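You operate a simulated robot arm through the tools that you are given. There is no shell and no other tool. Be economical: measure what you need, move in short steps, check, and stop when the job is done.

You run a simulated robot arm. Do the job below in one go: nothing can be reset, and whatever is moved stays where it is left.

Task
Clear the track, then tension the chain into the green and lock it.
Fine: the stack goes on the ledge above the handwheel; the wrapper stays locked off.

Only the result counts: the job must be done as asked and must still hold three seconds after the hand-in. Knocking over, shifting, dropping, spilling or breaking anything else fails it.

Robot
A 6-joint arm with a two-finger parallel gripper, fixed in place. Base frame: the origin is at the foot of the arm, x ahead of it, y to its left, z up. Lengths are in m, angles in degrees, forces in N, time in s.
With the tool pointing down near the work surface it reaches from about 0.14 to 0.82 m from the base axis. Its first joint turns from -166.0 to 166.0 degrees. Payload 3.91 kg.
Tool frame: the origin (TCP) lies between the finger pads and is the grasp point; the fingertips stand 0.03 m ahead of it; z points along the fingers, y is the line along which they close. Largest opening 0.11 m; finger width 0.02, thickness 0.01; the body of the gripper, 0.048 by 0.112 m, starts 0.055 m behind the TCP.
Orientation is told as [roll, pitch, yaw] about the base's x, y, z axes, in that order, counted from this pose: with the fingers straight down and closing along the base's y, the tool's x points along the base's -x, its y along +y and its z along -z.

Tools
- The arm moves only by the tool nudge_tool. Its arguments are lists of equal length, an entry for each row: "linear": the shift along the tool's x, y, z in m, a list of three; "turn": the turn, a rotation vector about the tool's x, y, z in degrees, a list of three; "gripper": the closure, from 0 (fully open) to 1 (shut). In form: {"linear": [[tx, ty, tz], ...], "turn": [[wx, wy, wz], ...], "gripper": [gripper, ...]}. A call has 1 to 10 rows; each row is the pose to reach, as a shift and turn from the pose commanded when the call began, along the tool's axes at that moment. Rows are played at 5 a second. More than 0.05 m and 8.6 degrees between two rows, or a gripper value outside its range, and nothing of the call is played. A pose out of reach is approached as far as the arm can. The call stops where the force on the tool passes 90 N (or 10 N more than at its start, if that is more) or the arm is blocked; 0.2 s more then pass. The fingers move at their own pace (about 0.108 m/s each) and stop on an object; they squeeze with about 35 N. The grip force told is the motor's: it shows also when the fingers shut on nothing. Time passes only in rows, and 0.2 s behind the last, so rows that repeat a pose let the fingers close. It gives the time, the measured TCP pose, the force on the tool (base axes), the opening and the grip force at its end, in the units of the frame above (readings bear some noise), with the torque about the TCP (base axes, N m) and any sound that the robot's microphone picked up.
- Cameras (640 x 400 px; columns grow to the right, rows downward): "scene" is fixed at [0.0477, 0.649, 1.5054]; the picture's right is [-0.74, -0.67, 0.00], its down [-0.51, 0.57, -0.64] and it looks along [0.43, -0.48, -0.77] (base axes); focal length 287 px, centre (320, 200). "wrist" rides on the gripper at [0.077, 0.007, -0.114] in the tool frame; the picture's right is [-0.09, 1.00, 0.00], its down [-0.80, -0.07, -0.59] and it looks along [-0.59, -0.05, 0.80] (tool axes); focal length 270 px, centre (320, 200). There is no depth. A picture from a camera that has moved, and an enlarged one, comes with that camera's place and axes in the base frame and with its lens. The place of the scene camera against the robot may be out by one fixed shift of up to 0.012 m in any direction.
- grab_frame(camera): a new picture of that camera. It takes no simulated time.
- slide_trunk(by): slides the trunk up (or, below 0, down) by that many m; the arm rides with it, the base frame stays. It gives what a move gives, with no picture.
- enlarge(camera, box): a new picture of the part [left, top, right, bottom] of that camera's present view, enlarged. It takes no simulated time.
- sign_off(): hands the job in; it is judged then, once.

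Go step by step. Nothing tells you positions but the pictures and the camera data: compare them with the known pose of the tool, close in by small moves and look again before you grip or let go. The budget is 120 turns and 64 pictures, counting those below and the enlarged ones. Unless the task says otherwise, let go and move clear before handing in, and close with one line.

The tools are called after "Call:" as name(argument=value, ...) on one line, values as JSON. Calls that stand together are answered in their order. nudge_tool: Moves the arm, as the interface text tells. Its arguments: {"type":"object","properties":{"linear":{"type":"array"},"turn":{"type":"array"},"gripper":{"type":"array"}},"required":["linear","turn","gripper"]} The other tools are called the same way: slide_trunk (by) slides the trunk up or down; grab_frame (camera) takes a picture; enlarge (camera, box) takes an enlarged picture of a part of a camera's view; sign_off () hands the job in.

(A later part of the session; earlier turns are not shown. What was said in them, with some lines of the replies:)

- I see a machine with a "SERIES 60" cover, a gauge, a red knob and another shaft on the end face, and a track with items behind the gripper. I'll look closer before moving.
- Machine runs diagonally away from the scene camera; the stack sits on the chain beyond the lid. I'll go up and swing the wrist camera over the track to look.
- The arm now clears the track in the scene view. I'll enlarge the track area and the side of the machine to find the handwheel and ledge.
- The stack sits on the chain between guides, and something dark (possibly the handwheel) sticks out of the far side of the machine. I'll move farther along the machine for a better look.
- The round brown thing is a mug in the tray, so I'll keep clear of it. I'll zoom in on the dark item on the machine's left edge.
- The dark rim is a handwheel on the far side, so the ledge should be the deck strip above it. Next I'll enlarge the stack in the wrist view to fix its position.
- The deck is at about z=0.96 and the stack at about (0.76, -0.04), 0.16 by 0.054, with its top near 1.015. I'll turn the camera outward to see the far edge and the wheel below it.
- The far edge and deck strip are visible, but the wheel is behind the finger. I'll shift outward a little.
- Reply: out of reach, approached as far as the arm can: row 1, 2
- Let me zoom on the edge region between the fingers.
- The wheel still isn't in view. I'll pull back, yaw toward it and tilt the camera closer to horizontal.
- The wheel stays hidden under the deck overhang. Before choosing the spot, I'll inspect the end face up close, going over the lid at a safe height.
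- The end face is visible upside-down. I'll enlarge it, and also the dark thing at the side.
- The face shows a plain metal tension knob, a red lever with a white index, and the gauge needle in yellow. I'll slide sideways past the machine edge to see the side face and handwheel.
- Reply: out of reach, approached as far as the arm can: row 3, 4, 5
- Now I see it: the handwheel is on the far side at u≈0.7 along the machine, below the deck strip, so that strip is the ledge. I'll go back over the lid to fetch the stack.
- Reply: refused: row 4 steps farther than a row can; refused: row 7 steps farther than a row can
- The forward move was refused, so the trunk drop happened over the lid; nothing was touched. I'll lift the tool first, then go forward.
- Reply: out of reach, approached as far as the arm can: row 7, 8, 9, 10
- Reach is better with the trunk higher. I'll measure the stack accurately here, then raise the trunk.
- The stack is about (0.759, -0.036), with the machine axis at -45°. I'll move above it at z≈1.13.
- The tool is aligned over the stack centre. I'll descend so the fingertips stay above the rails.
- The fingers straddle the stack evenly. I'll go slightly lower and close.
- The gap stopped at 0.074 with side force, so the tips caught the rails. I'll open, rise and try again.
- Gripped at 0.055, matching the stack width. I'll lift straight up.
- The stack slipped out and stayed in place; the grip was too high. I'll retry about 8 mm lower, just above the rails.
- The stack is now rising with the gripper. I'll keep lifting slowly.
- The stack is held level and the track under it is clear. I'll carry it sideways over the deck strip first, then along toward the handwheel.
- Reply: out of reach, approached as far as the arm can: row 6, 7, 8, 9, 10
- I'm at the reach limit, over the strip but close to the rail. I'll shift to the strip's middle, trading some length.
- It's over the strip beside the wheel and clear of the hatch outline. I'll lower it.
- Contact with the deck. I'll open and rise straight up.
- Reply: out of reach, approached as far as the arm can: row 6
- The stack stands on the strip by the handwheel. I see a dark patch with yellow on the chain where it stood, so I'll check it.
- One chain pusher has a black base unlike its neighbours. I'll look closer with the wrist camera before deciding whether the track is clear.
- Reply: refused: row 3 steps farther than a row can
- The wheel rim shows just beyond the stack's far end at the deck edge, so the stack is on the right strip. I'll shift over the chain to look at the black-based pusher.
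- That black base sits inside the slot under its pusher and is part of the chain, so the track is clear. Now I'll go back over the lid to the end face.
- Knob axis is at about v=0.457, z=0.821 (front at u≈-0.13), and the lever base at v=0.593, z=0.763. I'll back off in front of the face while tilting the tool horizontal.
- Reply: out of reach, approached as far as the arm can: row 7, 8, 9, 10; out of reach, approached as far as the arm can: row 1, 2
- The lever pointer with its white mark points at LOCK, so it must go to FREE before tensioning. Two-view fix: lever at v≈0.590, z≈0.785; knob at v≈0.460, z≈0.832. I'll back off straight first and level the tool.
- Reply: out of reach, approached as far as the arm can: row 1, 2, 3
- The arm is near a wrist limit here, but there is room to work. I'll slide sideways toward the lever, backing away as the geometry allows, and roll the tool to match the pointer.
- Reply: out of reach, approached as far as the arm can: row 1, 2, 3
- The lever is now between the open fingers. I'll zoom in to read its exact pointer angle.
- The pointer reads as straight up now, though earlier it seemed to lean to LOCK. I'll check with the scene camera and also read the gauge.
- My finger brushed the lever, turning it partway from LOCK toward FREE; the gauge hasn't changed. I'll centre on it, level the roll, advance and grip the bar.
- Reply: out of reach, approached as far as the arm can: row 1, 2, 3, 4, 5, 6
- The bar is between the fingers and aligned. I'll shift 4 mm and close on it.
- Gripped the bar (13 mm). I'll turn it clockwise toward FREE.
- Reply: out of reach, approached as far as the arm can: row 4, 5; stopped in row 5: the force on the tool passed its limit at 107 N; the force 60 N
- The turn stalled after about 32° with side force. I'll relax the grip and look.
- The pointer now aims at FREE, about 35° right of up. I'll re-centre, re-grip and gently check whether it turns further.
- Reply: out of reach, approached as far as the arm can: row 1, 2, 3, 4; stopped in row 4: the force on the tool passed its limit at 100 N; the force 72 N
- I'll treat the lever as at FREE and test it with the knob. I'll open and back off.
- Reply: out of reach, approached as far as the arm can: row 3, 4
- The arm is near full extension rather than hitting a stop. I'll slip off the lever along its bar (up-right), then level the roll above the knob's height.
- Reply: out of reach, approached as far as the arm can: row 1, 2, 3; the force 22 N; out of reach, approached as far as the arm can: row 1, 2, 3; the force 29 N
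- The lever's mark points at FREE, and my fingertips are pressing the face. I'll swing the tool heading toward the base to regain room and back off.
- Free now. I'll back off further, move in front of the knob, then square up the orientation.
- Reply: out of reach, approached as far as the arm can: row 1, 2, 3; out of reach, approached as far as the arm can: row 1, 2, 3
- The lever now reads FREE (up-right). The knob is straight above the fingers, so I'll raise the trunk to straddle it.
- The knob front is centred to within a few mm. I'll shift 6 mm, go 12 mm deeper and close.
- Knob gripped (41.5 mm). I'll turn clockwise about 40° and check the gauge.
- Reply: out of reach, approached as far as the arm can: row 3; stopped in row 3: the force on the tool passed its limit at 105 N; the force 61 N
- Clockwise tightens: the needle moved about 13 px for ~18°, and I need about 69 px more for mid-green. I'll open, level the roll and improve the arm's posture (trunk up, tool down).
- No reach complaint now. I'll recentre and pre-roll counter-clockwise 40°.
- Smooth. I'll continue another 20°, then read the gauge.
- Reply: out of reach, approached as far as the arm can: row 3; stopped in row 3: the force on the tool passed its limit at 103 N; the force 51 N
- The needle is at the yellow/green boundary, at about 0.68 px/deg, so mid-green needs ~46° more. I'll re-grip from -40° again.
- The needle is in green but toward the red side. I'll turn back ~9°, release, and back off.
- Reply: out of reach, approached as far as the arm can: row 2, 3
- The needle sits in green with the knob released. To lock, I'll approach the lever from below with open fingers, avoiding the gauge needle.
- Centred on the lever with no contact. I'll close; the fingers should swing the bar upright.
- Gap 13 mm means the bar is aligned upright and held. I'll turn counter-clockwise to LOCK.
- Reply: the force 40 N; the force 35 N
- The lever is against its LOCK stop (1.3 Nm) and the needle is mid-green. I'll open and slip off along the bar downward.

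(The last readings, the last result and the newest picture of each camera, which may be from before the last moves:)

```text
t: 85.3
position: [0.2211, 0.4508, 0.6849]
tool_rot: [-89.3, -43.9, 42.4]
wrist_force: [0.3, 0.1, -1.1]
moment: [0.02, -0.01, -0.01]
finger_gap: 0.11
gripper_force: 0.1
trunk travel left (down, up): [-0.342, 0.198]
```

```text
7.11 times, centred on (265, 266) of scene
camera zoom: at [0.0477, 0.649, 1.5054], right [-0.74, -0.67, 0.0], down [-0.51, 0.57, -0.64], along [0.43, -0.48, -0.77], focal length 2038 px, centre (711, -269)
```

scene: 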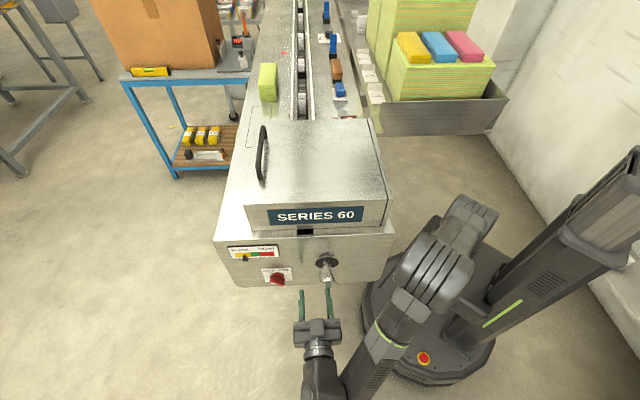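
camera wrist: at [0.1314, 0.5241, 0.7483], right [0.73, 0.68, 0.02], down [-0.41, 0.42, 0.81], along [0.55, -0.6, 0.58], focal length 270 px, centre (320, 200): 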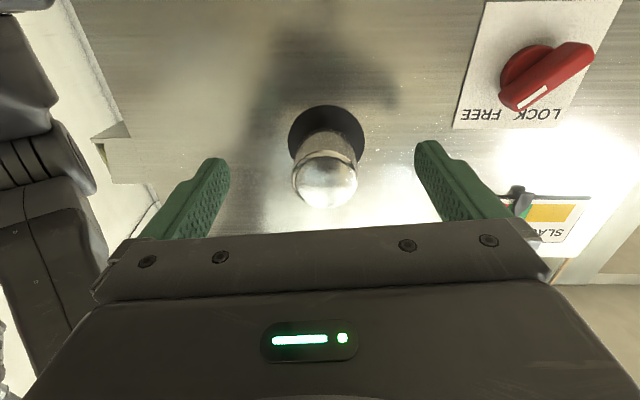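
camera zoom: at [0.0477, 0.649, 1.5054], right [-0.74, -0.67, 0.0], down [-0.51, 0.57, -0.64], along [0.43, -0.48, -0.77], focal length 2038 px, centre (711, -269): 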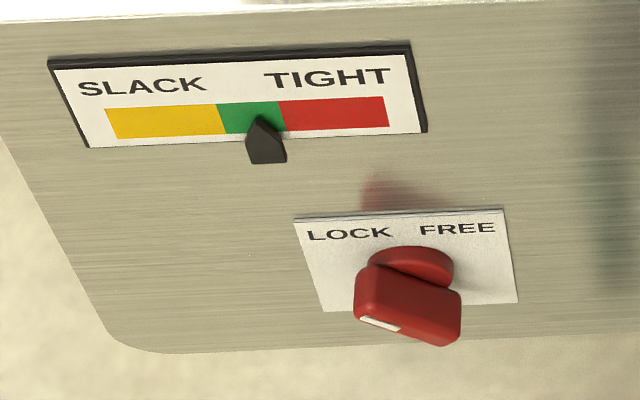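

The lever reads LOCK as it did at the start, and the needle is in green. I'll do one last overall look.

Call:
grab_frame(camera="scene")

```text
0 pictures are left
```

scene: 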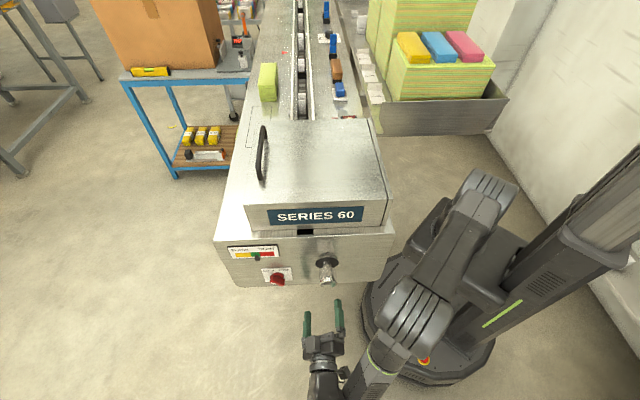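

The stack stands on the ledge, the needle is in green, the lever is on LOCK, and the arm is clear. Handing in.

Call:
sign_off()

```text
The job is handed in.
```

I cleared the track, tensioned the chain to mid-green and locked it. The stack is on the deck strip on the handwheel side, which I took to be the ledge; it sits a little short of directly above the wheel because the arm could not reach further. I did not touch the wrapper's lock-off.
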